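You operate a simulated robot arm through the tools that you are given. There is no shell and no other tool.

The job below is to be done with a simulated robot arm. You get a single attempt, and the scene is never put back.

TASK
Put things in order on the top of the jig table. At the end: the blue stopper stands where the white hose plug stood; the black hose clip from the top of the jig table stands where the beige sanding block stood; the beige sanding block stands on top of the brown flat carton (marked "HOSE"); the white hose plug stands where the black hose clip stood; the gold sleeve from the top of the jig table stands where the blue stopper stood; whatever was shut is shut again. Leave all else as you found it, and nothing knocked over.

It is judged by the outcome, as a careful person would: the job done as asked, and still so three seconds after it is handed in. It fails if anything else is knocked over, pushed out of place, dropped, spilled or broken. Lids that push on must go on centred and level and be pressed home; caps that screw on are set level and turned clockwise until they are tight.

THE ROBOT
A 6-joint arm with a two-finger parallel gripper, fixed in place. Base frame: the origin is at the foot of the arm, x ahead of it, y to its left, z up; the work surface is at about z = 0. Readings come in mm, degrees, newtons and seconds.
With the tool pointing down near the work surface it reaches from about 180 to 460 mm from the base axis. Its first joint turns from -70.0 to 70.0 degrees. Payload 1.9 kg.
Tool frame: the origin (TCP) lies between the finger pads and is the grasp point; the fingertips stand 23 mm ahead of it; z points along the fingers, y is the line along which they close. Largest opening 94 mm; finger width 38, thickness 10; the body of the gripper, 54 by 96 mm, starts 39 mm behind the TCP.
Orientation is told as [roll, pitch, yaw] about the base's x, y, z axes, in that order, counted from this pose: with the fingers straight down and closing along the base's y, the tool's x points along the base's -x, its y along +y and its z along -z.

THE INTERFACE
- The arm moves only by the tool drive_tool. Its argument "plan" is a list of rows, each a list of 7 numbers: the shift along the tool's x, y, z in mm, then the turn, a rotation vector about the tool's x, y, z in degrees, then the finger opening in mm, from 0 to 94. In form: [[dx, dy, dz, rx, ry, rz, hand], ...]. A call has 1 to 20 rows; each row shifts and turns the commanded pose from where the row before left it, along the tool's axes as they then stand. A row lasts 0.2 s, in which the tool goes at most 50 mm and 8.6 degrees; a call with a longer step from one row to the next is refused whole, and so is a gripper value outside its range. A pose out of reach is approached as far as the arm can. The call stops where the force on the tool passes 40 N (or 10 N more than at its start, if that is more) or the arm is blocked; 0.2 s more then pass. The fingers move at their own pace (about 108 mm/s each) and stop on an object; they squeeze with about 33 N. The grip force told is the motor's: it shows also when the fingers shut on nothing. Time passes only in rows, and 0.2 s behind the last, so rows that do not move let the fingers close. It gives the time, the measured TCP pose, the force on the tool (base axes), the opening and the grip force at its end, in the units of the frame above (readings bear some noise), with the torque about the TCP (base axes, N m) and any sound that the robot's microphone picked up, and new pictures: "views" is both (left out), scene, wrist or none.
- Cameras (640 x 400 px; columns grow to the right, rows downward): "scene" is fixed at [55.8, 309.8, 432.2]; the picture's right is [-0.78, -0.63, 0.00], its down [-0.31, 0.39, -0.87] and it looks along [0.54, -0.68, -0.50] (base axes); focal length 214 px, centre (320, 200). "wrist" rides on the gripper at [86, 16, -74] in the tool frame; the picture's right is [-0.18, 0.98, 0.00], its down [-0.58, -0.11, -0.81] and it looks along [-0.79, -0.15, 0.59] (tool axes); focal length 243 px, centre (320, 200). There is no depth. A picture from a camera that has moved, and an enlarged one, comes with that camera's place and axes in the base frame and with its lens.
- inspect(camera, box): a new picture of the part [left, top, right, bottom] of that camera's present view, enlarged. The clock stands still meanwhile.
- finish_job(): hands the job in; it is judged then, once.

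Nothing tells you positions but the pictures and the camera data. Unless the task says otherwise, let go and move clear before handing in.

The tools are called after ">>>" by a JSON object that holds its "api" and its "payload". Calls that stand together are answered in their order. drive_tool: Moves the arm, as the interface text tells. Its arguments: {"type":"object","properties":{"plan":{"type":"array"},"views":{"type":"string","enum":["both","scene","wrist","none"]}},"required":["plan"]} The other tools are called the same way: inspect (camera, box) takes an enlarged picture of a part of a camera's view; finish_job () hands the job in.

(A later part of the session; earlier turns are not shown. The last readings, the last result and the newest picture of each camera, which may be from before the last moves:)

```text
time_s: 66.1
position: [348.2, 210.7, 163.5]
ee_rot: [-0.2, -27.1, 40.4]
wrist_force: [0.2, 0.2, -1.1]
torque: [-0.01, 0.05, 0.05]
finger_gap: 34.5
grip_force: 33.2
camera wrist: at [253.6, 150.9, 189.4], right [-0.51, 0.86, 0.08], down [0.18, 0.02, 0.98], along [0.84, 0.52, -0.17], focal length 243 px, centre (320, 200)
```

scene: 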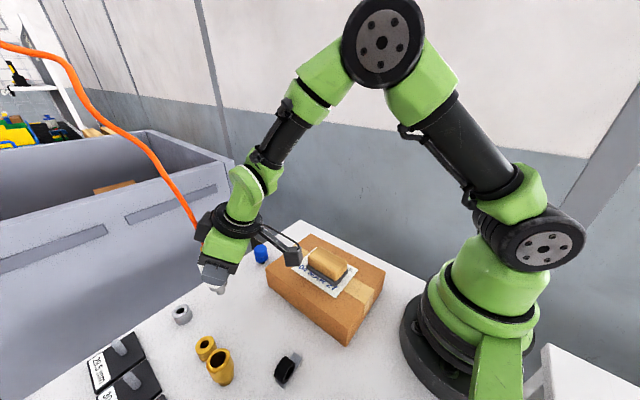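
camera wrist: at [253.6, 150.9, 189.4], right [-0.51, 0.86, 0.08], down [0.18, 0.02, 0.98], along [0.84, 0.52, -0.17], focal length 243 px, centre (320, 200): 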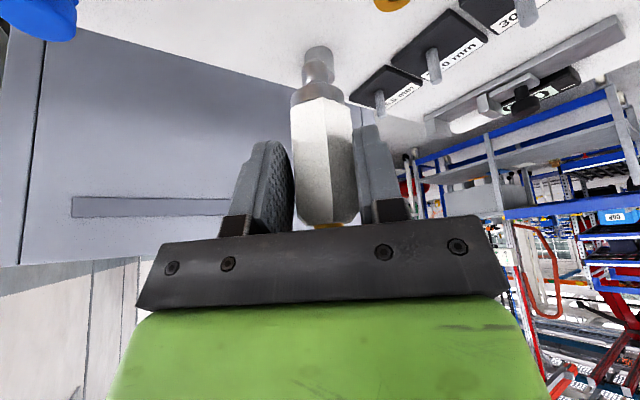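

The plug is over (362,222). I'll lower it straight down to just above the table.

>>> {"api": "drive_tool", "payload": {"plan": [[9.1, 0, 17.8, 0, 0, 0, 22], [11.4, 0, 22.3, 0, 0, 0, 22], [9.1, 0, 17.8, 0, 0, 0, 22], [4.6, 0, 8.9, 0, 0, 0, 22], [3.64, 0, 7.1, 0, 0, 0, 22], [1.37, 0, 2.7, 0, 0, 0, 22], [0, 0, 0, 0, 0, 0, 22]], "views": "both"}}

>>> {"api": "inspect", "payload": {"camera": "wrist", "box": [200, 0, 440, 200]}}

```text
time_s: 67.7
position: [347.7, 210.9, 77.2]
ee_rot: [-0.2, -27.1, 40.4]
wrist_force: [0.7, -0.1, -2.3]
torque: [-0.02, 0.02, 0.01]
finger_gap: 34.3
grip_force: 33.0
camera wrist: at [253.7, 150.3, 103.7], right [-0.51, 0.86, 0.08], down [0.18, 0.02, 0.98], along [0.84, 0.52, -0.17], focal length 243 px, centre (320, 200)
```

scene: 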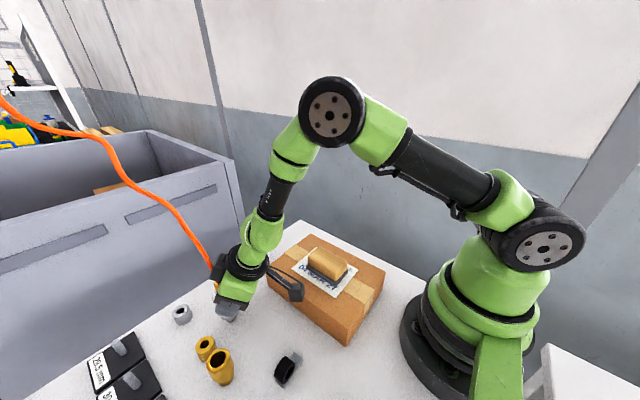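
wrist: 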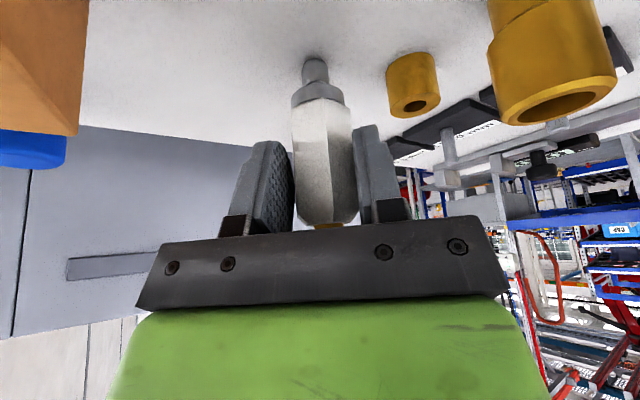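

```text
2.00 times, centred on (320, 100) of wrist
camera zoom: at [253.7, 150.3, 103.7], right [-0.51, 0.86, 0.08], down [0.18, 0.02, 0.98], along [0.84, 0.52, -0.17], focal length 485 px, centre (320, 400)
```

zoom: 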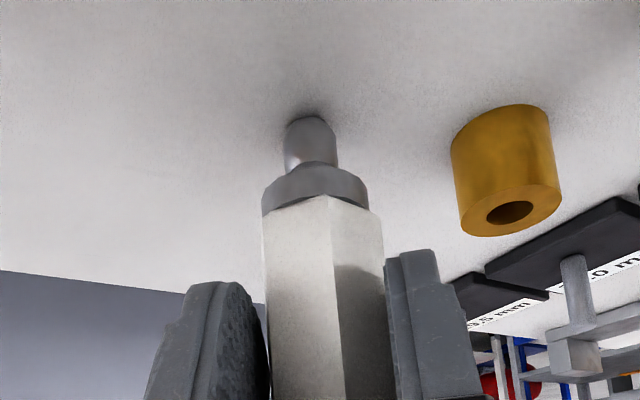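

I'm about 3 mm above the table, easing down with small steps.

>>> {"api": "drive_tool", "payload": {"plan": [[0.46, 0, 0.89, 0, 0, 0, 22], [0.46, 0, 0.89, 0, 0, 0, 22], [0, 0, 0, 0, 0, 0, 22]], "views": "none"}}

```text
time_s: 68.5
position: [348.6, 210.6, 75.2]
ee_rot: [-0.3, -27.1, 40.3]
wrist_force: [0.1, 1.1, -2.4]
torque: [-0.03, -0.03, 0.01]
finger_gap: 33.9
grip_force: 32.7
```

>>> {"api": "drive_tool", "payload": {"plan": [[0.32, 0, 0.62, 0, 0, 0, 22], [0, 0, 0, 0, 0, 0, 22]], "views": "none"}}

```text
time_s: 69.1
position: [349.0, 211.2, 74.7]
ee_rot: [-0.2, -27.3, 40.4]
wrist_force: [-6.0, -4.3, 11.3]
torque: [-0.2, 0.23, -0.03]
finger_gap: 34.0
grip_force: 32.8
```

It has touched down with a light push of 11 N. I'll check that it stands upright before opening.

>>> {"api": "inspect", "payload": {"camera": "wrist", "box": [200, 0, 440, 200]}}

>>> {"api": "inspect", "payload": {"camera": "scene", "box": [160, 220, 300, 340]}}

```text
2.00 times, centred on (320, 100) of wrist
camera zoom: at [253.8, 150.4, 101.5], right [-0.51, 0.86, 0.08], down [0.18, 0.02, 0.98], along [0.84, 0.52, -0.16], focal length 485 px, centre (320, 400)
```

zoom: 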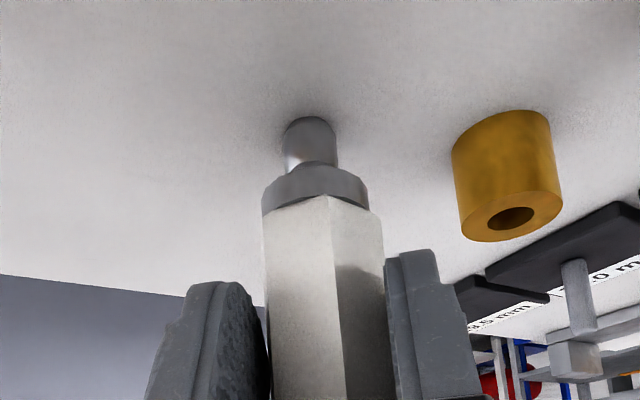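

```text
3.33 times, centred on (230, 280) of scene
camera zoom: at [55.8, 309.8, 432.3], right [-0.78, -0.63, 0.0], down [-0.31, 0.39, -0.87], along [0.54, -0.68, -0.5], focal length 715 px, centre (620, -67)
```

zoom: 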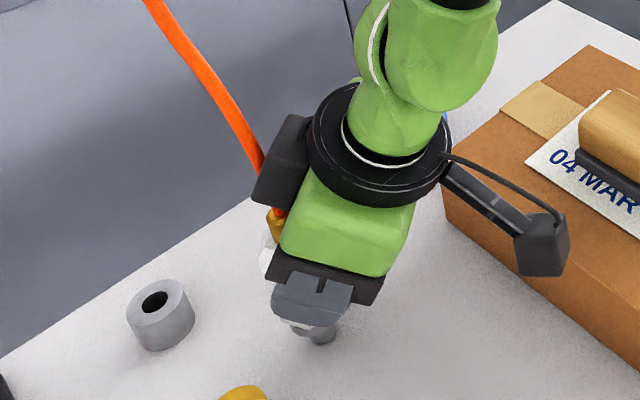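

The wrist view matches the plug's appearance when it originally stood, so it's vertical. I'll relieve the preload slightly, then open the fingers.

>>> {"api": "drive_tool", "payload": {"plan": [[-0.14, 0, -0.27, 0, 0, 0, 22], [0, 0, 0, 0, 0, 0, 22]], "views": "none"}}

```text
time_s: 69.7
position: [349.1, 210.5, 75.4]
ee_rot: [-0.1, -27.3, 40.4]
wrist_force: [0.1, 0.7, 5.5]
torque: [0.08, -0.11, 0.0]
finger_gap: 34.1
grip_force: 33.2
```

>>> {"api": "drive_tool", "payload": {"plan": [[0, 0, 0, 0, 0, 0, 36], [0, 0, 0, 0, 0, 0, 40], [0, 0, 0, 0, 0, 0, 48], [0, 0, 0, 0, 0, 0, 48]], "views": "both"}}

>>> {"api": "inspect", "payload": {"camera": "wrist", "box": [200, 0, 440, 240]}}

```text
time_s: 70.7
position: [349.1, 211.2, 74.1]
ee_rot: [-0.2, -27.1, 40.4]
wrist_force: [0.3, -0.2, 0.4]
torque: [0.02, 0.01, 0.02]
finger_gap: 48.2
grip_force: 0.0
camera wrist: at [253.7, 150.2, 101.4], right [-0.51, 0.86, 0.08], down [0.18, 0.02, 0.98], along [0.84, 0.52, -0.17], focal length 243 px, centre (320, 200)
```

scene: 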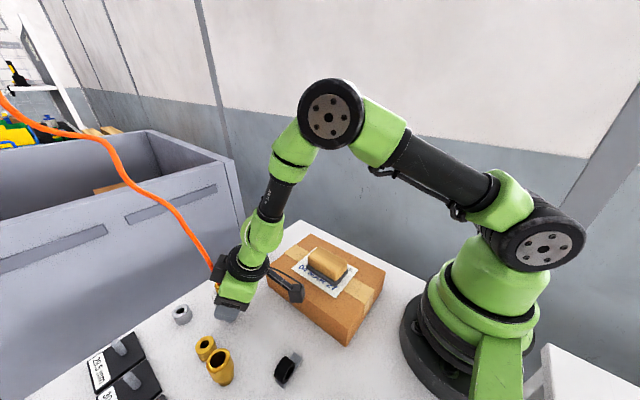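
wrist: 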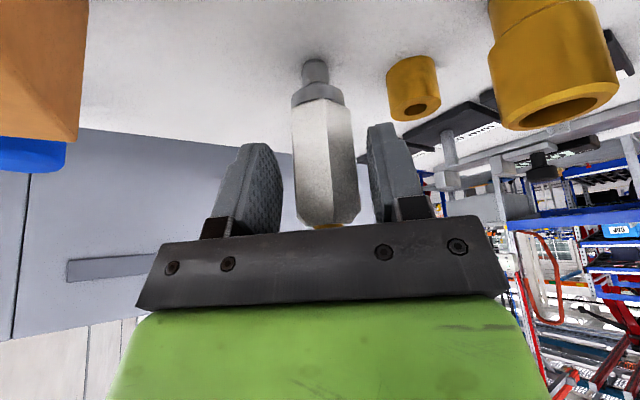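

```text
1.67 times, centred on (320, 120) of wrist
camera zoom: at [253.7, 150.2, 101.4], right [-0.51, 0.86, 0.08], down [0.18, 0.02, 0.98], along [0.84, 0.52, -0.17], focal length 404 px, centre (320, 333)
```

zoom: 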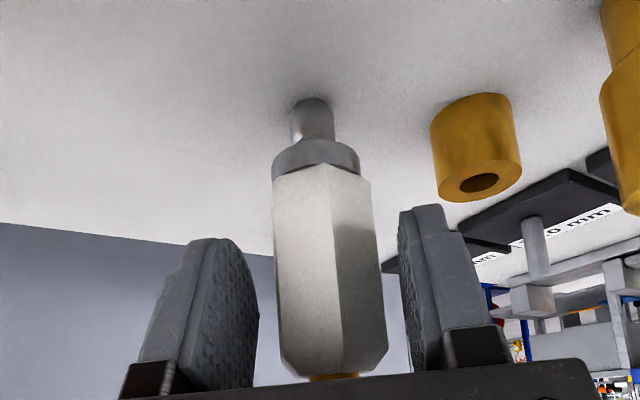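

The plug stands on its own and is upright. I'll retreat backward first, then up along the tool axis.

>>> {"api": "drive_tool", "payload": {"plan": [[4.4, 0, -2.3, 0, 0, 0, 48], [4.4, 0, -2.3, 0, 0, 0, 48], [0, 0, -20, 0, 0, 0, 50], [0, 0, -25, 0, 0, 0, 50], [0, 0, -30, 0, 0, 0, 50], [0, 0, -30, 0, 0, 0, 50]], "views": "both"}}

>>> {"api": "inspect", "payload": {"camera": "scene", "box": [120, 180, 300, 340]}}

```text
time_s: 72.1
position: [303.5, 172.8, 167.9]
ee_rot: [-0.1, -27.1, 40.2]
wrist_force: [0.1, -0.3, 0.5]
torque: [0.06, 0.0, -0.04]
finger_gap: 49.8
grip_force: 0.2
camera wrist: at [208.7, 113.8, 195.7], right [-0.51, 0.86, 0.08], down [0.18, 0.02, 0.98], along [0.84, 0.52, -0.16], focal length 243 px, centre (320, 200)
```

scene: 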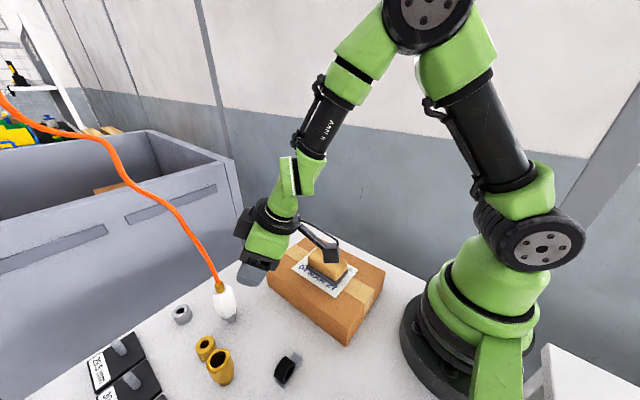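
wrist: 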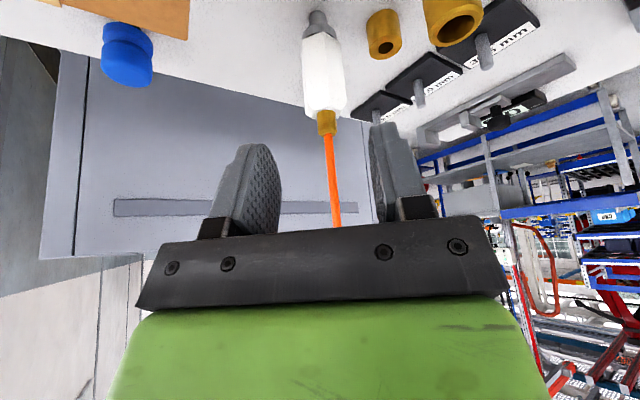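

```text
2.50 times, centred on (210, 260) of scene
camera zoom: at [55.8, 309.8, 432.2], right [-0.78, -0.63, 0.0], down [-0.31, 0.39, -0.87], along [0.54, -0.68, -0.5], focal length 536 px, centre (595, 50)
```

zoom: 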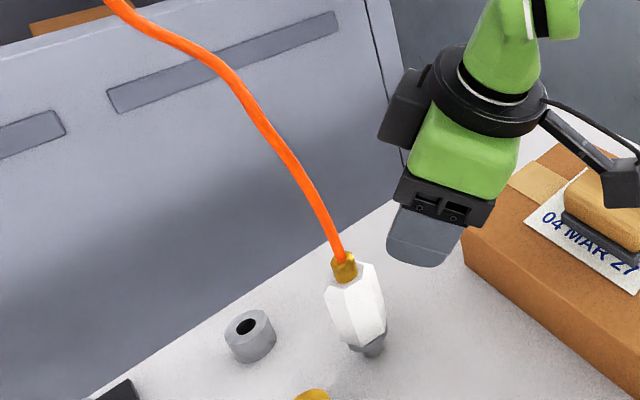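

The plug stands firmly at its new place with the hose running off freely. Next is the blue stopper, so I'll level the gripper, turn back to yaw 0 and look at it from above.

>>> {"api": "drive_tool", "payload": {"plan": [[0, 0, -15, 0, 7, 0, 50], [0, 0, -15, 0, 7, 0, 50], [0, 0, 0, 0, 7, 0, 50], [0, 0, 0, 0, 6.1, 0, 50], [0, 0, 0, 0, 0, 8, 50], [0, 0, 0, 0, 0, 8, 50], [0, 0, 0, 0, 0, 8, 50], [0, 0, 0, 0, 0, 8, 50], [0, 0, 0, 0, 0, 8.2, 50], [-20, -23.2, 0, 0, 0, 0, 60], [-20, -23.2, 0, 0, 0, 0, 60], [-20, -23.2, 10, 0, 0, 0, 60], [-20, -23.2, 15, 0, 0, 0, 60], [0, 0, 0, 0, 0, 0, 60]], "views": "both"}}

>>> {"api": "inspect", "payload": {"camera": "wrist", "box": [220, 0, 420, 160]}}

```text
time_s: 75.1
position: [378.3, 82.6, 160.8]
ee_rot: [4.1, -2.7, 0.9]
wrist_force: [0.1, 0.0, -0.3]
torque: [0.05, 0.0, 0.0]
finger_gap: 60.0
grip_force: 0.1
out of reach, approached as far as the arm can: row 1
camera wrist: at [288.6, 91.1, 231.1], right [0.16, 0.98, 0.08], down [0.55, -0.16, 0.82], along [0.82, -0.09, -0.56], focal length 243 px, centre (320, 200)
```

scene: 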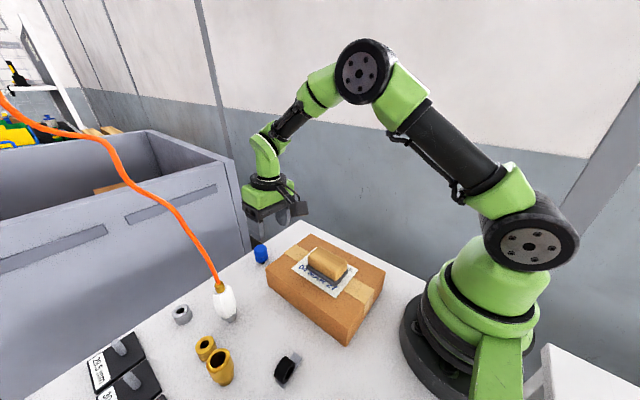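
wrist: 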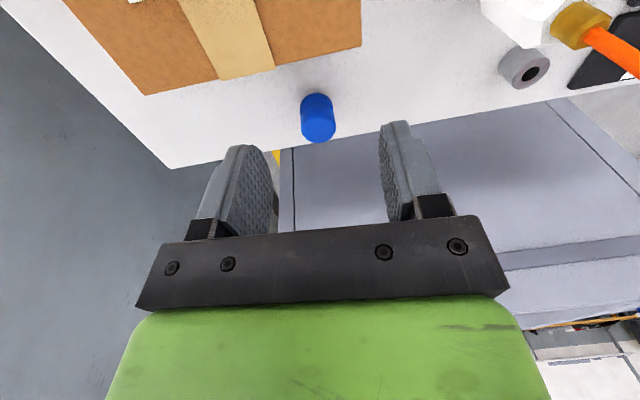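

```text
2.50 times, centred on (320, 80) of wrist
camera zoom: at [288.6, 91.1, 231.1], right [0.16, 0.98, 0.08], down [0.55, -0.16, 0.82], along [0.82, -0.09, -0.56], focal length 606 px, centre (320, 500)
```

zoom: 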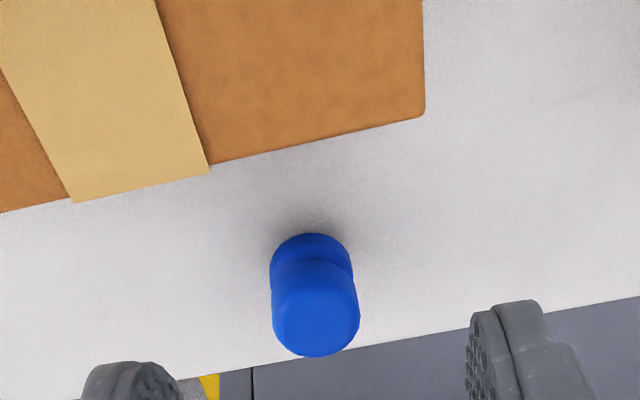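

The orientation drifted slightly, so I'll level it. The stopper is about 33 mm across, stands at roughly (448,80.5) and is about 33 mm high. I'll move above it.

>>> {"api": "drive_tool", "payload": {"plan": [[0, 0, 0, 4.1, 2.7, 0.9, 60], [0, 0, 0, 0, 0, 0, 60], [-22, -0.7, 12, 0, 0, 0, 60], [-22, -0.7, 12, 0, 0, 0, 60], [-20, -0.7, 12, 0, 0, 0, 60], [0, 0, 10, 0, 0, 0, 60], [0, 0, 0, 0, 0, 0, 60]], "views": "both"}}

>>> {"api": "inspect", "payload": {"camera": "wrist", "box": [220, 0, 420, 160]}}

```text
time_s: 76.7
position: [441.1, 79.9, 115.1]
ee_rot: [0.1, 0.1, 0.1]
wrist_force: [-0.4, 0.5, 1.1]
torque: [0.0, 0.06, 0.01]
finger_gap: 60.1
grip_force: 0.0
camera wrist: at [355.8, 96.2, 188.3], right [0.18, 0.98, 0.0], down [0.58, -0.11, 0.81], along [0.79, -0.15, -0.59], focal length 243 px, centre (320, 200)
```

scene: 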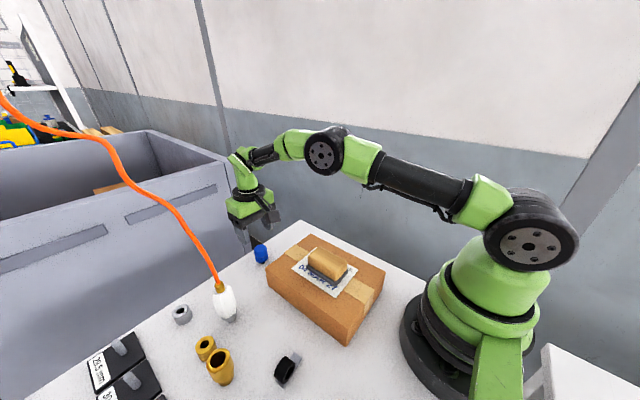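
wrist: 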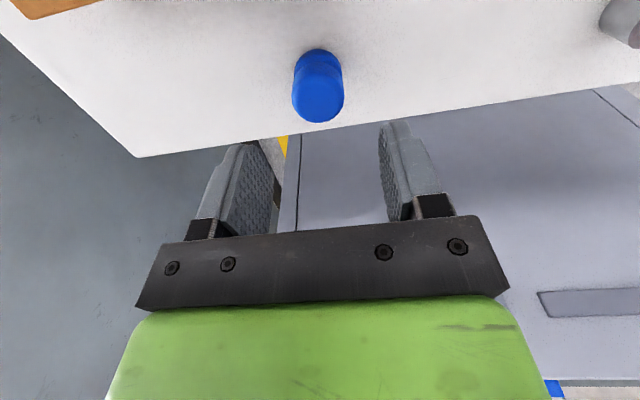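

```text
2.50 times, centred on (320, 80) of wrist
camera zoom: at [355.8, 96.2, 188.3], right [0.18, 0.98, 0.0], down [0.58, -0.11, 0.81], along [0.79, -0.15, -0.59], focal length 606 px, centre (320, 500)
```

zoom: 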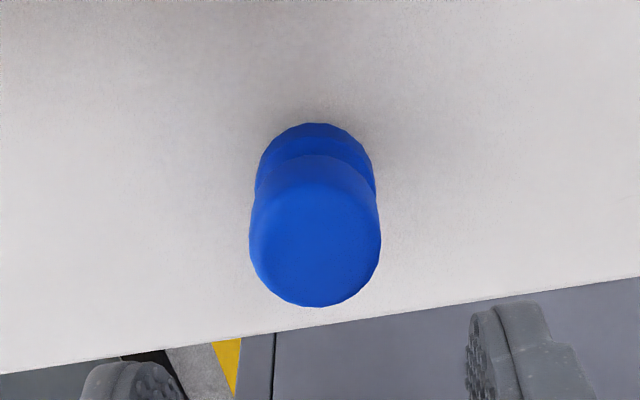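

The stopper centre is near (445.5,79.5) and about 38 mm tall. I'll descend to z≈28 and close.

>>> {"api": "drive_tool", "payload": {"plan": [[-3, -0.4, 25, 0, 0, 0, 60], [0, 0, 25, 0, 0, 0, 60], [0, 0, 22, 0, 0, 0, 60], [0, 0, 14, 0, 0, 0, 60], [0, 0, 0, 0, 0, 0, 60], [0, 0, 0, 0, 0, 0, 44], [0, 0, 0, 0, 0, 0, 34], [0, 0, 0, 0, 0, 0, 24], [0, 0, 0, 0, 0, 0, 24]], "views": "both"}}

```text
time_s: 78.7
position: [445.8, 80.7, 27.3]
ee_rot: [0.1, 0.1, 0.1]
wrist_force: [0.2, -0.1, 0.3]
torque: [-0.01, -0.02, -0.02]
finger_gap: 31.7
grip_force: 32.5
camera wrist: at [359.2, 95.6, 102.2], right [0.18, 0.98, 0.0], down [0.58, -0.11, 0.81], along [0.79, -0.15, -0.59], focal length 243 px, centre (320, 200)
```

scene: 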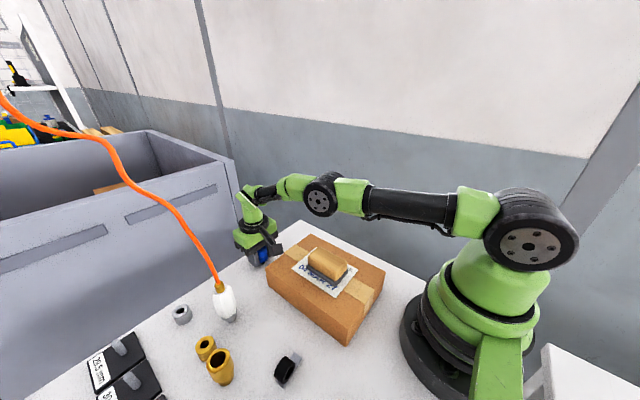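
wrist: 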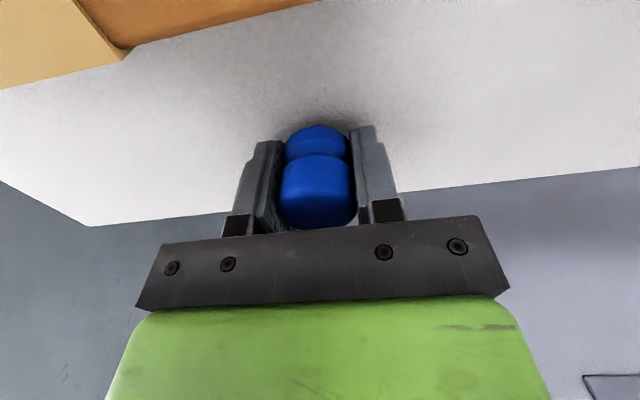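

It's gripped at 31.7 mm. I'll lift it and carry it to the plug's old place, about (400.5,−80).

>>> {"api": "drive_tool", "payload": {"plan": [[0, 0, -15, 0, 0, 0, 24], [0, 0, -30, 0, 0, 0, 24], [0, 0, -30, 0, 0, 0, 24], [0, 0, -25, 0, 0, 0, 24], [6.76, -23, 0, 0, 0, 0, 24], [6.76, -23, 0, 0, 0, 0, 24], [6.76, -23, 0, 0, 0, 0, 24], [6.76, -23, 0, 0, 0, 0, 24], [6.76, -23, 0, 0, 0, 0, 24], [6.76, -23, 0, 0, 0, 0, 24], [6.76, -23, 0, 0, 0, 0, 24], [0, 0, 0, 0, 0, 0, 24]], "views": "both"}}

```text
time_s: 81.3
position: [397.6, -80.6, 128.1]
ee_rot: [0.0, 0.1, 0.1]
wrist_force: [0.2, 0.2, -0.3]
torque: [-0.04, 0.02, 0.0]
finger_gap: 31.8
grip_force: 32.8
camera wrist: at [312.1, -64.9, 202.2], right [0.18, 0.98, 0.0], down [0.58, -0.11, 0.81], along [0.79, -0.15, -0.59], focal length 243 px, centre (320, 200)
```

scene: 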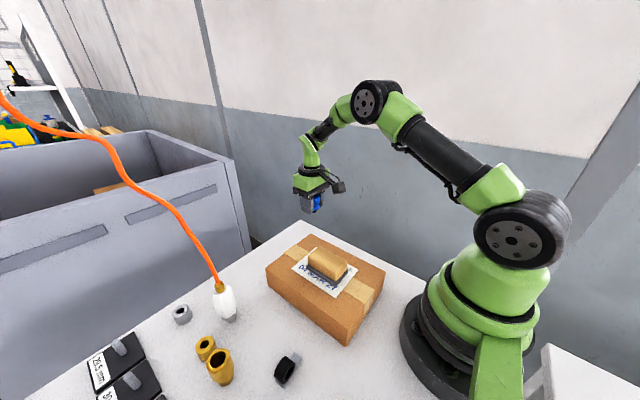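
wrist: 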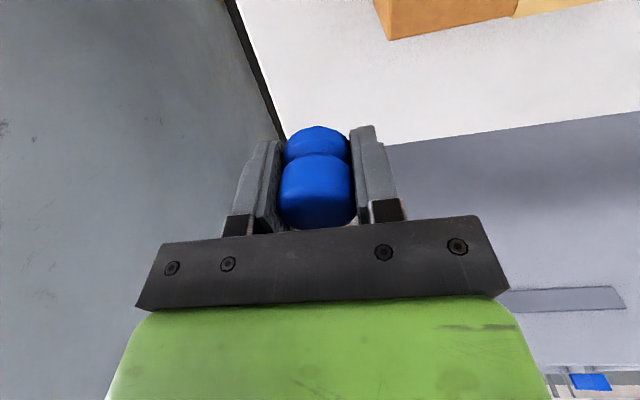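

It's over the spot and clear of the carton. Lowering.

>>> {"api": "drive_tool", "payload": {"plan": [[-1, 0.3, 30, 0, 0, 0, 24], [0, 0, 30, 0, 0, 0, 24], [0, 0, 25, 0, 0, 0, 24], [0, 0, 10, 0, 0, 0, 24], [0, 0, 3, 0, 0, 0, 24], [0, 0, 1, 0, 0, 0, 24], [0, 0, 0, 0, 0, 0, 24]], "views": "none"}}

```text
time_s: 82.9
position: [399.3, -80.4, 29.4]
ee_rot: [0.2, 0.1, 0.1]
wrist_force: [0.1, 0.0, -0.1]
torque: [0.0, 0.02, 0.02]
finger_gap: 31.4
grip_force: 32.9
```

>>> {"api": "drive_tool", "payload": {"plan": [[0, 0, 1, 0, 0, 0, 24], [0, 0, 0.6, 0, 0, 0, 24], [0, 0, 0, 0, 0, 0, 24]], "views": "none"}}

```text
time_s: 83.7
position: [398.1, -78.5, 28.0]
ee_rot: [0.1, 0.0, 0.1]
wrist_force: [-3.2, 1.3, 8.9]
torque: [-0.01, 0.16, 0.01]
finger_gap: 31.5
grip_force: 32.7
```

The stopper is resting on the table. I'll open and rise, then check it.

>>> {"api": "drive_tool", "payload": {"plan": [[0, 0, 0, 0, 0, 0, 38], [0, 0, 0, 0, 0, 0, 48], [0, 0, 0, 0, 0, 0, 48], [0, 0, -15, 0, 0, 0, 48], [0, 0, -30, 0, 0, 0, 48], [0, 0, -40, 0, 0, 0, 48], [0, 0, -40, 0, 0, 0, 48]], "views": "both"}}

>>> {"api": "inspect", "payload": {"camera": "wrist", "box": [220, 0, 420, 160]}}

>>> {"api": "inspect", "payload": {"camera": "scene", "box": [260, 190, 420, 310]}}

```text
time_s: 85.3
position: [399.1, -79.6, 153.0]
ee_rot: [0.1, 0.0, 0.1]
wrist_force: [0.9, -0.4, 0.0]
torque: [0.0, 0.0, -0.01]
finger_gap: 47.9
grip_force: 0.1
camera wrist: at [313.5, -63.6, 227.1], right [0.18, 0.98, 0.0], down [0.58, -0.11, 0.81], along [0.79, -0.15, -0.59], focal length 243 px, centre (320, 200)
```

scene: 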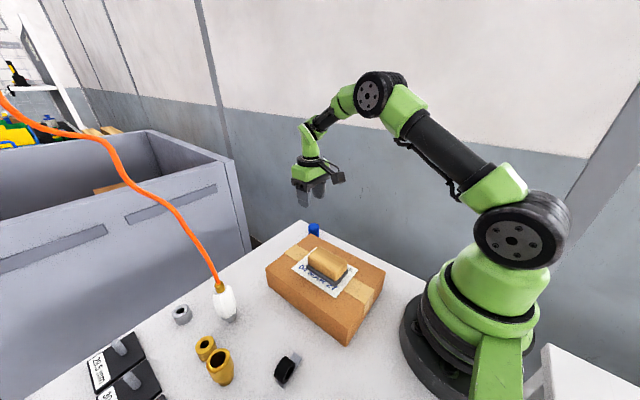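
wrist: 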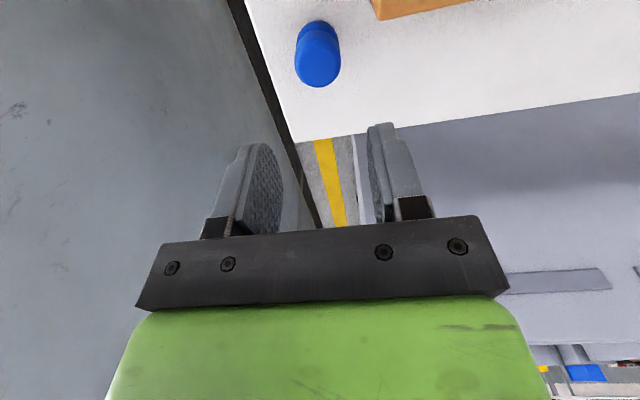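

```text
2.50 times, centred on (320, 80) of wrist
camera zoom: at [313.5, -63.6, 227.1], right [0.18, 0.98, 0.0], down [0.58, -0.11, 0.81], along [0.79, -0.15, -0.59], focal length 606 px, centre (320, 500)
```

zoom: 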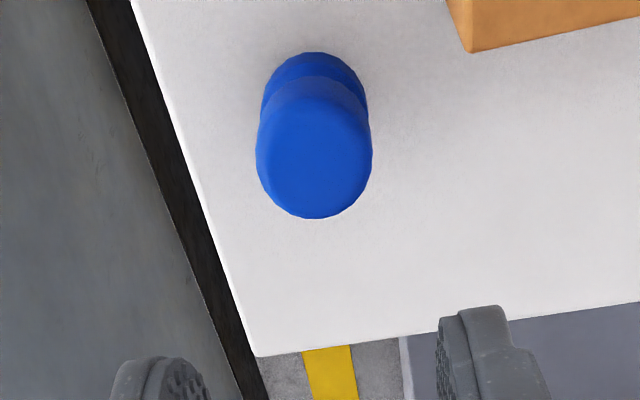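

```text
3.33 times, centred on (340, 250) of scene
camera zoom: at [55.8, 309.8, 432.2], right [-0.78, -0.63, 0.0], down [-0.31, 0.39, -0.87], along [0.54, -0.68, -0.5], focal length 715 px, centre (253, 33)
```

zoom: 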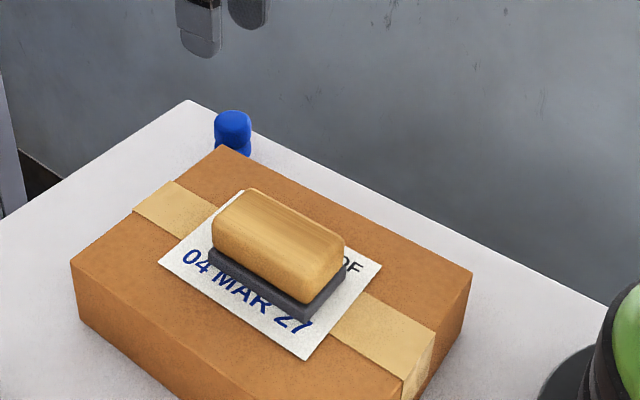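

The stopper stands at the plug's old place. The last item is the tall gold sleeve, so I'll go around over the carton, staying well clear of the plug and hose, to view it from above.

>>> {"api": "drive_tool", "payload": {"plan": [[22.7, 20, -7, 0, 0, 0, 60], [22.7, 20, -7, 0, 0, 0, 60], [22.7, 20, -7, 0, 0, 0, 60], [22.7, 20, -7, 0, 0, 0, 60], [22.7, 20, -7, 0, 0, 0, 60], [22.7, 20, -7, 0, 0, 0, 60], [22.7, 20, -7, 0, 0, 0, 60], [-2.4, 22.4, 0, 0, 0, 0, 60], [-2.4, 22.4, 0, 0, 0, 0, 60], [-2.4, 22.4, 0, 0, 0, 0, 60], [-2.4, 22.4, 0, 0, 0, 0, 60], [-2.4, 22.4, 0, 0, 0, 0, 60], [-2.4, 22.4, 0, 0, 0, 0, 60], [-2.4, 22.4, 0, 0, 0, 0, 60], [-2.4, 22.4, 0, 0, 0, 0, 60], [-2.4, 22.4, 0, 0, 0, 0, 60], [0, 0, 15, 0, 0, 0, 60], [0, 0, 15, 0, 0, 0, 60], [0, 0, 0, 0, 0, 0, 60]], "views": "both"}}

>>> {"api": "inspect", "payload": {"camera": "wrist", "box": [240, 0, 440, 160]}}

```text
time_s: 89.3
position: [259.7, 262.2, 171.9]
ee_rot: [0.1, 0.0, 0.1]
wrist_force: [0.0, 0.3, 0.3]
torque: [0.01, -0.02, 0.03]
finger_gap: 60.1
grip_force: 0.0
camera wrist: at [174.3, 277.7, 246.6], right [0.18, 0.98, 0.0], down [0.58, -0.11, 0.81], along [0.79, -0.15, -0.59], focal length 243 px, centre (320, 200)
```

scene: 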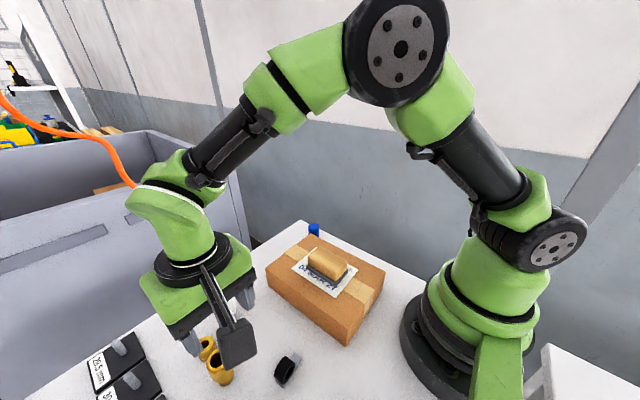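
wrist: 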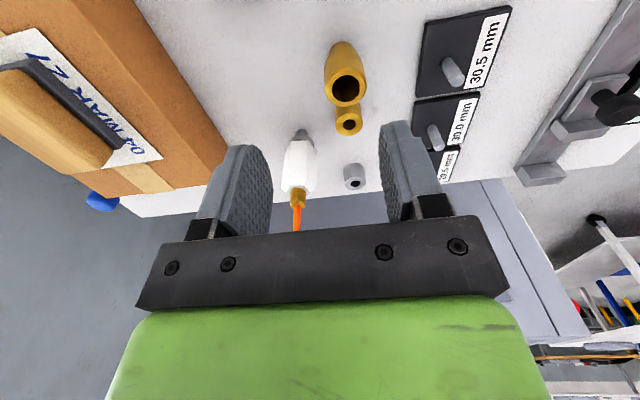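

```text
2.50 times, centred on (340, 80) of wrist
camera zoom: at [174.3, 277.7, 246.6], right [0.18, 0.98, 0.0], down [0.58, -0.11, 0.81], along [0.79, -0.15, -0.59], focal length 606 px, centre (270, 500)
```

zoom: 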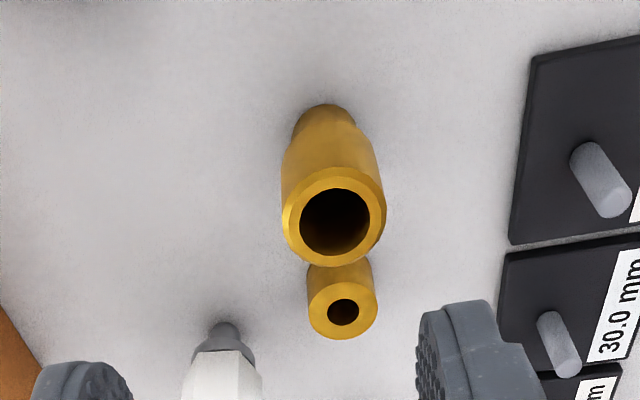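

I'm over the sleeve at about (280,279). Since "HOSE" is used to single out one carton, there may be twin objects on the bench I glimpsed behind the robot. Before committing to which gold part is the sleeve, I'll look at that bench properly.

>>> {"api": "drive_tool", "payload": {"plan": [[6, -11, -25, 0, 0, 0, 60], [6, -11, -27, 0, 0, 0, 60], [6, -11, -27, 0, 0, 0, 60], [6, -11, -27, 0, 0, 0, 60], [6, -11, -27, 0, 0, 0, 60], [6, -11, -27, 0, 0, 0, 60], [6, -11, -27, 0, 0, 0, 60], [6, -11, -25, 0, 0, 0, 60], [0, 0, 0, 0, 0, -8.5, 60], [0, 0, 0, 0, 0, -8.5, 60], [0, 0, 0, 0, 0, -8.5, 60], [0, 0, 0, 0, 0, -8.5, 60], [0, 0, 0, 0, 0, -8.5, 60], [0, 0, 0, 0, 0, -8.5, 60], [0, 0, 0, 0, 0, -8.5, 60], [0, 0, 0, 0, 0, -8.5, 60], [0, 0, 0, 0, 0, -8.5, 60]], "views": "none"}}

>>> {"api": "drive_tool", "payload": {"plan": [[0, 0, 0, 0, 0, -8.5, 60], [0, 0, 0, 0, 0, -8.5, 60], [0, 0, 0, 0, 0, -8.5, 60], [0, 0, 0, 0, 0, -8.5, 60], [0, 0, 0, 0, 0, -8.5, 60], [0, 0, 0, 0, 0, -8.5, 60], [0, 0, 0, 0, 0, -8.5, 60], [0, 0, 0, 0, 0, -8.5, 60], [0, 0, 0, 0, 0, -8.5, 60], [0, 0, 0, 0, -8, 0, 60], [0, 0, 0, 0, -8, 0, 60], [0, 0, 0, 0, -8, 0, 60]], "views": "both"}}

```text
time_s: 92.9
position: [214.4, 172.9, 384.6]
ee_rot: [0.1, -0.1, 76.7]
wrist_force: [0.4, 0.5, 0.2]
torque: [0.05, -0.03, 0.0]
finger_gap: 60.0
grip_force: 0.1
```

```text
time_s: 95.5
position: [212.5, 173.1, 384.3]
ee_rot: [-0.1, -24.2, 153.2]
wrist_force: [0.0, -0.5, -0.7]
torque: [-0.01, 0.0, 0.0]
finger_gap: 60.0
grip_force: 0.0
camera wrist: at [304.0, 108.5, 416.3], right [-0.59, -0.8, 0.07], down [-0.13, 0.19, 0.97], along [-0.79, 0.57, -0.21], focal length 243 px, centre (320, 200)
```

scene: 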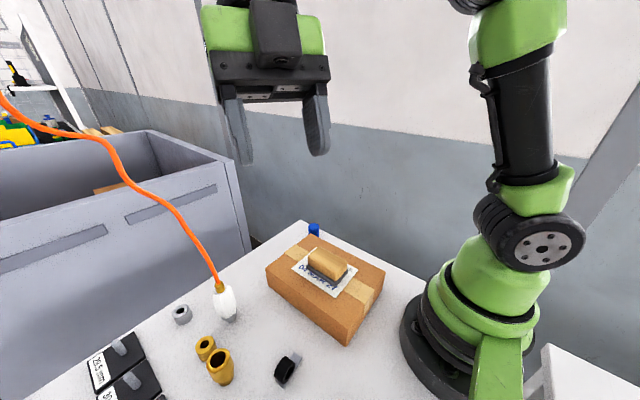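
wrist: 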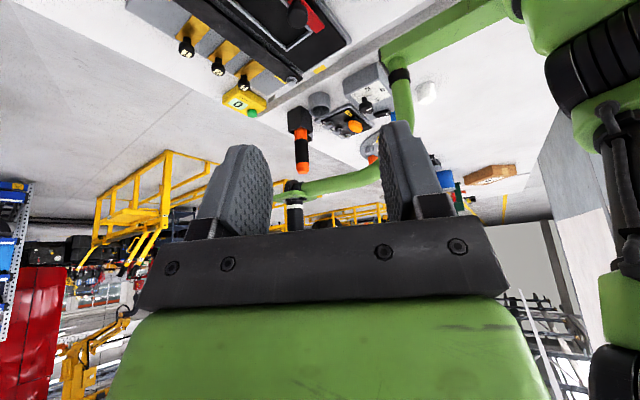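

>>> {"api": "inspect", "payload": {"camera": "wrist", "box": [400, 60, 560, 220]}}

>>> {"api": "inspect", "payload": {"camera": "wrist", "box": [240, 60, 420, 220]}}

>>> {"api": "inspect", "payload": {"camera": "wrist", "box": [0, 160, 200, 320]}}

```text
2.50 times, centred on (480, 140) of wrist
camera zoom: at [304.0, 108.5, 416.3], right [-0.59, -0.8, 0.07], down [-0.13, 0.19, 0.97], along [-0.79, 0.57, -0.21], focal length 606 px, centre (-80, 350)
```

zoom: 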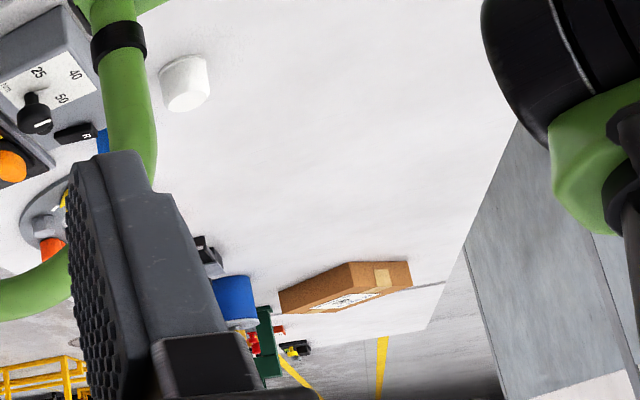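

```text
2.50 times, centred on (330, 140) of wrist
camera zoom: at [304.0, 108.5, 416.3], right [-0.59, -0.8, 0.07], down [-0.13, 0.19, 0.97], along [-0.79, 0.57, -0.21], focal length 606 px, centre (295, 350)
```

zoom: 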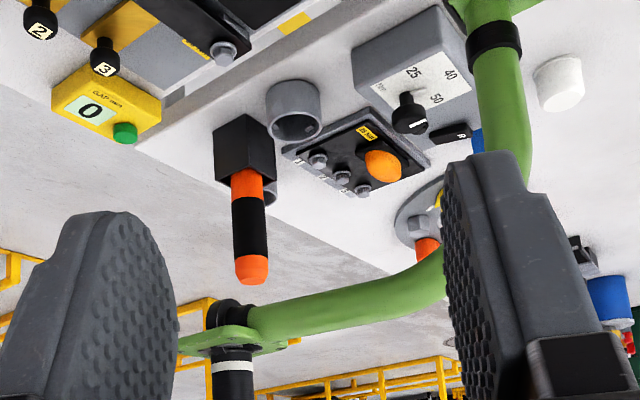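

```text
2.50 times, centred on (100, 240) of wrist
camera zoom: at [304.0, 108.5, 416.3], right [-0.59, -0.8, 0.07], down [-0.13, 0.19, 0.97], along [-0.79, 0.57, -0.21], focal length 606 px, centre (870, 100)
```

zoom: 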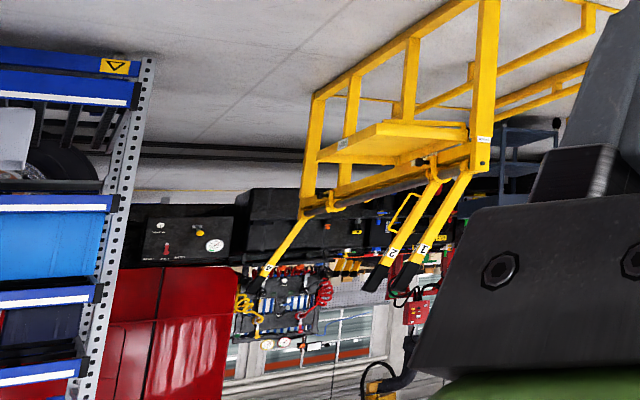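

There are more items on a bench behind the robot, partly hidden by the finger. I'll turn a bit further and close the fingers to see them.

>>> {"api": "drive_tool", "payload": {"plan": [[0, 0, 0, -2.46, 0, -5.47, 20], [0, 0, 0, -2.46, 0, -5.47, 20], [0, 0, 0, -2.46, 0, -5.47, 20], [0, 0, 0, 0, 0, 0, 20]], "views": "wrist"}}

>>> {"api": "inspect", "payload": {"camera": "wrist", "box": [280, 40, 480, 200]}}

```text
time_s: 96.5
position: [172.6, 205.1, 348.2]
ee_rot: [0.0, -24.0, 171.1]
wrist_force: [1.1, -0.4, 0.2]
torque: [-0.01, 0.0, 0.01]
finger_gap: 19.7
grip_force: 0.0
out of reach, approached as far as the arm can: row 1, 2, 3
camera wrist: at [278.2, 171.6, 381.1], right [-0.32, -0.94, 0.07], down [-0.18, 0.14, 0.97], along [-0.93, 0.3, -0.22], focal length 243 px, centre (320, 200)
```

wrist: 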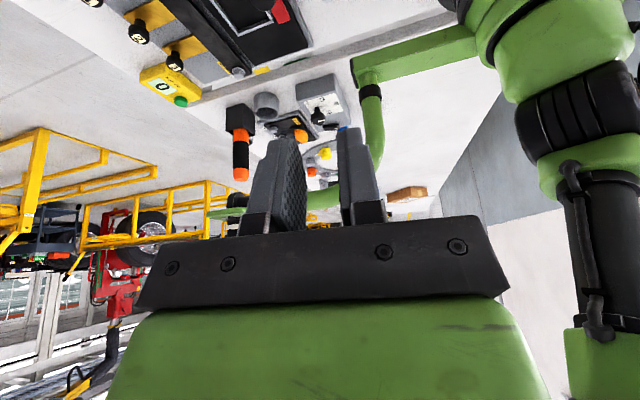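

```text
2.50 times, centred on (380, 120) of wrist
camera zoom: at [278.2, 171.6, 381.1], right [-0.32, -0.94, 0.07], down [-0.18, 0.14, 0.97], along [-0.93, 0.3, -0.22], focal length 606 px, centre (170, 400)
```

zoom: 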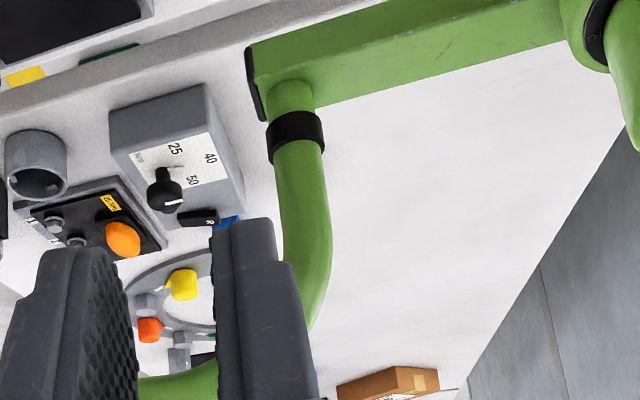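

>>> {"api": "drive_tool", "payload": {"plan": [[13, 12.7, -25.5, 0, 0, 0, 15], [13, 12.7, -25.5, 0, 0, 0, 15], [0, 0, 0, 2.46, 0, 5.47, 15], [0, 0, 0, 2.46, 0, 5.47, 15], [0, 0, 0, 1.5, 0, 3.3, 15], [0, 0, 0, 0, 0, 0, 15]], "views": "wrist"}}

>>> {"api": "inspect", "payload": {"camera": "wrist", "box": [380, 120, 500, 220]}}

```text
time_s: 97.9
position: [172.5, 204.8, 348.6]
ee_rot: [0.0, -24.2, 155.5]
wrist_force: [0.8, -0.3, 0.4]
torque: [0.03, 0.0, -0.01]
finger_gap: 14.8
grip_force: 0.0
out of reach, approached as far as the arm can: row 1, 2
camera wrist: at [266.0, 144.2, 380.9], right [-0.56, -0.82, 0.07], down [-0.14, 0.18, 0.97], along [-0.82, 0.54, -0.22], focal length 243 px, centre (320, 200)
```

wrist: 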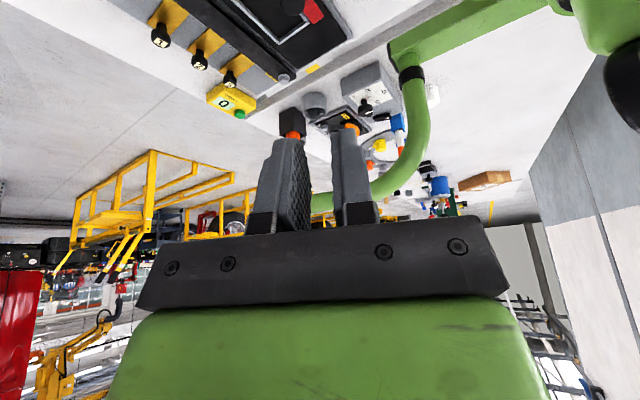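

```text
4.00 times, centred on (440, 170) of wrist
camera zoom: at [266.0, 144.2, 380.9], right [-0.56, -0.82, 0.07], down [-0.14, 0.18, 0.97], along [-0.82, 0.54, -0.22], focal length 970 px, centre (-160, 320)
```

zoom: 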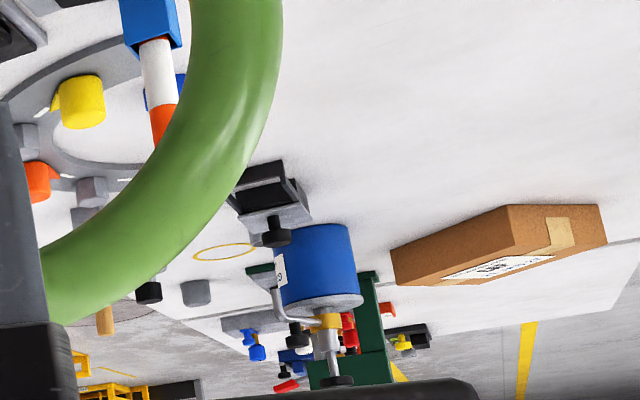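

The far bench belongs to other stations and shows no second sleeve or clip, so I keep my choice. The tall stepped gold tube is the sleeve, and the plain short gold and grey rings belong to the gauge pegs. I'll return to level and yaw 0.

>>> {"api": "drive_tool", "payload": {"plan": [[0, 0, 0, 0, 8.1, 0, 40], [0, 0, 0, 0, 8.1, 0, 60], [0, 0, 0, 0, 8.0, 0, 60], [0, 0, 0, 0, 0, 8.5, 60], [0, 0, 0, 0, 0, 8.5, 60], [0, 0, 0, 0, 0, 8.5, 60], [0, 0, 0, 0, 0, 8.5, 60], [0, 0, 0, 0, 0, 8.5, 60], [0, 0, 0, 0, 0, 8.5, 60], [0, 0, 0, 0, 0, 8.5, 60], [0, 0, 0, 0, 0, 8.5, 60], [0, 0, 0, 0, 0, 8.5, 60], [0, 0, 0, 0, 0, 8.5, 60], [0, 0, 0, 0, 0, 8.5, 60], [0, 0, 0, 0, 0, 8.5, 60], [0, 0, 0, 0, 0, 8.5, 60], [0, 0, 0, 0, 0, 8.5, 60], [0, 0, 0, 0, 0, 8.5, 60], [0, 0, 0, 0, 0, 8.5, 60], [0, 0, 0, 0, 0, 8.5, 60]], "views": "none"}}

```text
time_s: 102.1
position: [172.7, 206.0, 349.4]
ee_rot: [0.1, -0.1, 10.8]
wrist_force: [0.0, 0.0, -0.4]
torque: [-0.04, 0.0, 0.03]
finger_gap: 59.9
grip_force: 0.2
```

>>> {"api": "drive_tool", "payload": {"plan": [[0, 0, 0, 0, 0, 8, 60], [0, 0, 0, 0, 0, 2.8, 60], [-12, 9, 25, 0, 0, 0, 60], [-12, 9, 25, 0, 0, 0, 60], [-12, 9, 25, 0, 0, 0, 60], [-12, 9, 25, 0, 0, 0, 60], [-12, 9, 25, 0, 0, 0, 60], [-12, 9, 25, 0, 0, 0, 60], [-12, 9, 25, 0, 0, 0, 60], [-12, 9, 25, 0, 0, 0, 60], [0, 0, 0, 0, 0, 0, 60]], "views": "both"}}

>>> {"api": "inspect", "payload": {"camera": "wrist", "box": [240, 0, 440, 160]}}

```text
time_s: 104.5
position: [269.5, 278.4, 148.3]
ee_rot: [0.0, -0.1, 0.2]
wrist_force: [0.3, -0.2, -0.1]
torque: [-0.02, 0.01, 0.01]
finger_gap: 59.5
grip_force: 0.1
camera wrist: at [183.1, 293.8, 222.6], right [0.18, 0.98, 0.0], down [0.58, -0.11, 0.81], along [0.79, -0.15, -0.59], focal length 243 px, centre (320, 200)
```

scene: 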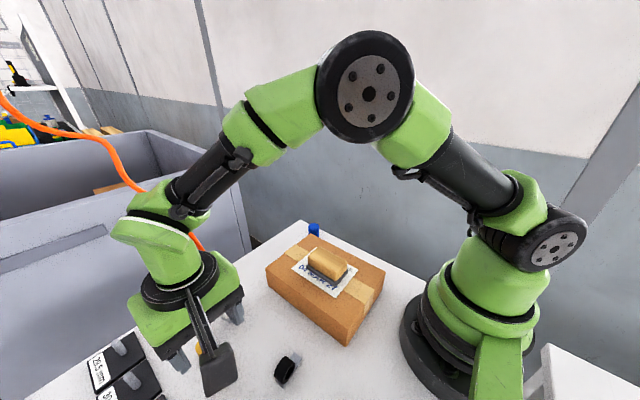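
wrist: 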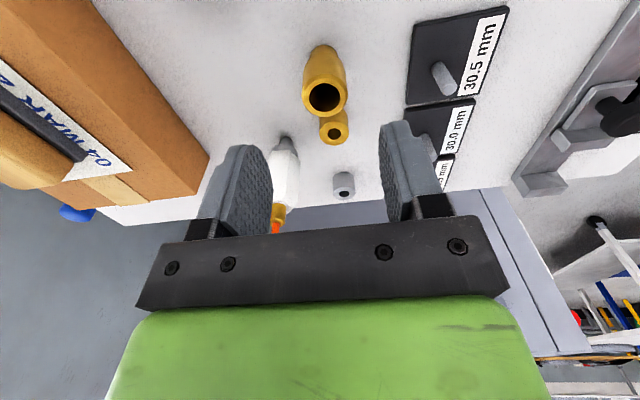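

```text
2.50 times, centred on (340, 80) of wrist
camera zoom: at [183.1, 293.8, 222.6], right [0.18, 0.98, 0.0], down [0.58, -0.11, 0.81], along [0.79, -0.15, -0.59], focal length 606 px, centre (270, 500)
```

zoom: 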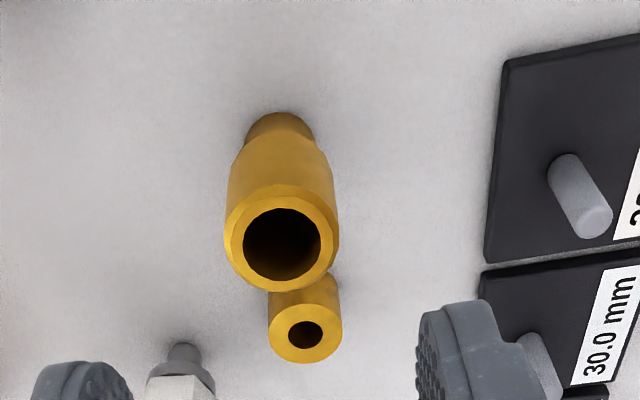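

The sleeve is at about (279,279.5) and 59 mm tall, with the wide body in its upper part. I'll centre, descend to z≈42 and grip.

>>> {"api": "drive_tool", "payload": {"plan": [[-9.5, 1.1, 15, 0, 0, 0, 60], [0, 0, 30, 0, 0, 0, 60], [0, 0, 30, 0, 0, 0, 60], [0, 0, 20, 0, 0, 0, 60], [0, 0, 11, 0, 0, 0, 60], [0, 0, 0, 0, 0, 0, 60], [0, 0, 0, 0, 0, 0, 46], [0, 0, 0, 0, 0, 0, 36], [0, 0, 0, 0, 0, 0, 26], [0, 0, 0, 0, 0, 0, 26]], "views": "both"}}

```text
time_s: 106.7
position: [278.0, 279.4, 43.1]
ee_rot: [0.0, -0.1, 0.2]
wrist_force: [0.4, 0.5, -0.6]
torque: [0.02, 0.04, -0.01]
finger_gap: 28.2
grip_force: 33.2
camera wrist: at [192.7, 294.0, 117.0], right [0.18, 0.98, 0.0], down [0.58, -0.11, 0.81], along [0.79, -0.15, -0.59], focal length 243 px, centre (320, 200)
```

scene: 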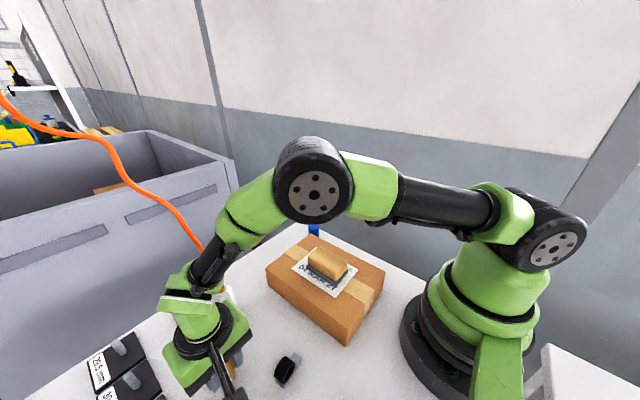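
wrist: 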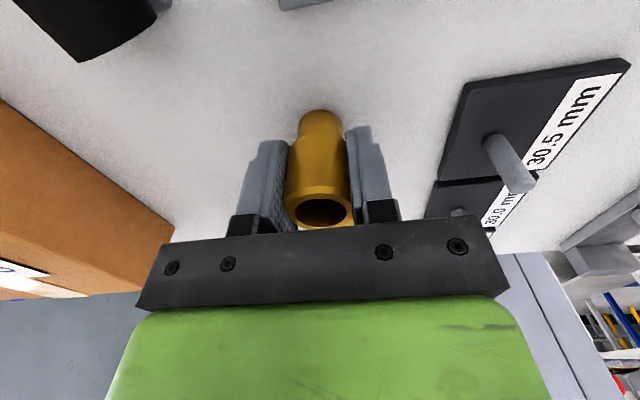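

It's gripped at 28.2 mm. Lifting gently.

>>> {"api": "drive_tool", "payload": {"plan": [[0, 0, -10, 0, 0, 0, 26], [0, 0, -25, 0, 0, 0, 26], [0, 0, -30, 0, 0, 0, 26], [0, 0, -30, 0, 0, 0, 26], [0, 0, -25, 0, 0, 0, 26], [0, 0, 0, 0, 0, 0, 26]], "views": "both"}}

>>> {"api": "inspect", "payload": {"camera": "wrist", "box": [220, 60, 440, 240]}}

```text
time_s: 108.1
position: [278.0, 278.5, 163.6]
ee_rot: [0.0, -0.1, 0.3]
wrist_force: [-0.4, -0.6, -1.0]
torque: [-0.02, -0.01, 0.0]
finger_gap: 28.2
grip_force: 33.3
camera wrist: at [192.0, 293.2, 237.2], right [0.18, 0.98, 0.0], down [0.58, -0.11, 0.81], along [0.79, -0.15, -0.59], focal length 243 px, centre (320, 200)
```

scene: 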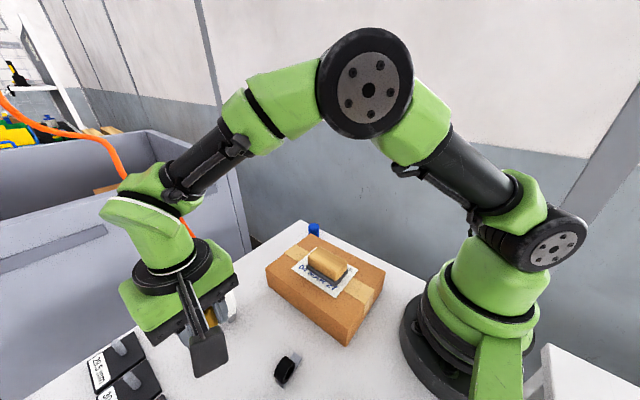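
wrist: 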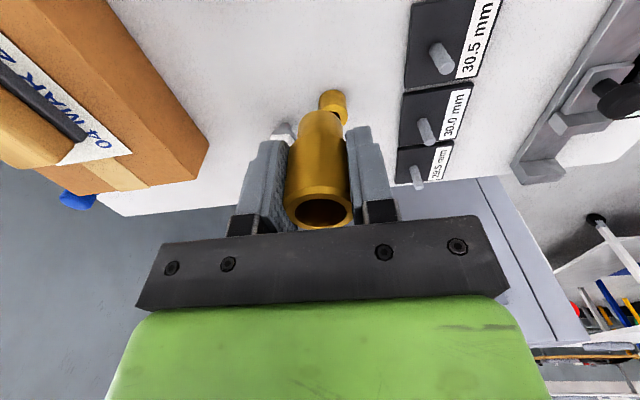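

```text
2.22 times, centred on (330, 150) of wrist
camera zoom: at [192.0, 293.2, 237.2], right [0.18, 0.98, 0.0], down [0.58, -0.11, 0.81], along [0.79, -0.15, -0.59], focal length 539 px, centre (298, 311)
```

zoom: 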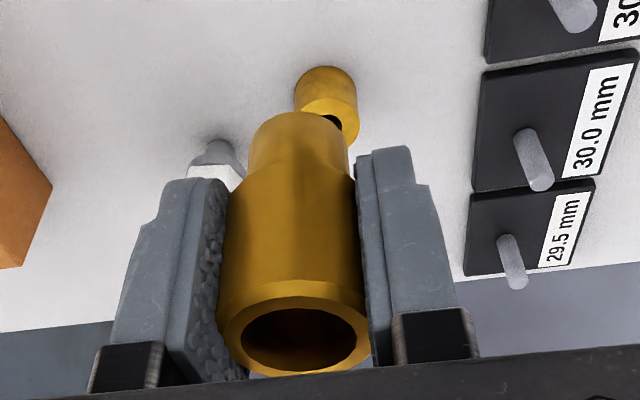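

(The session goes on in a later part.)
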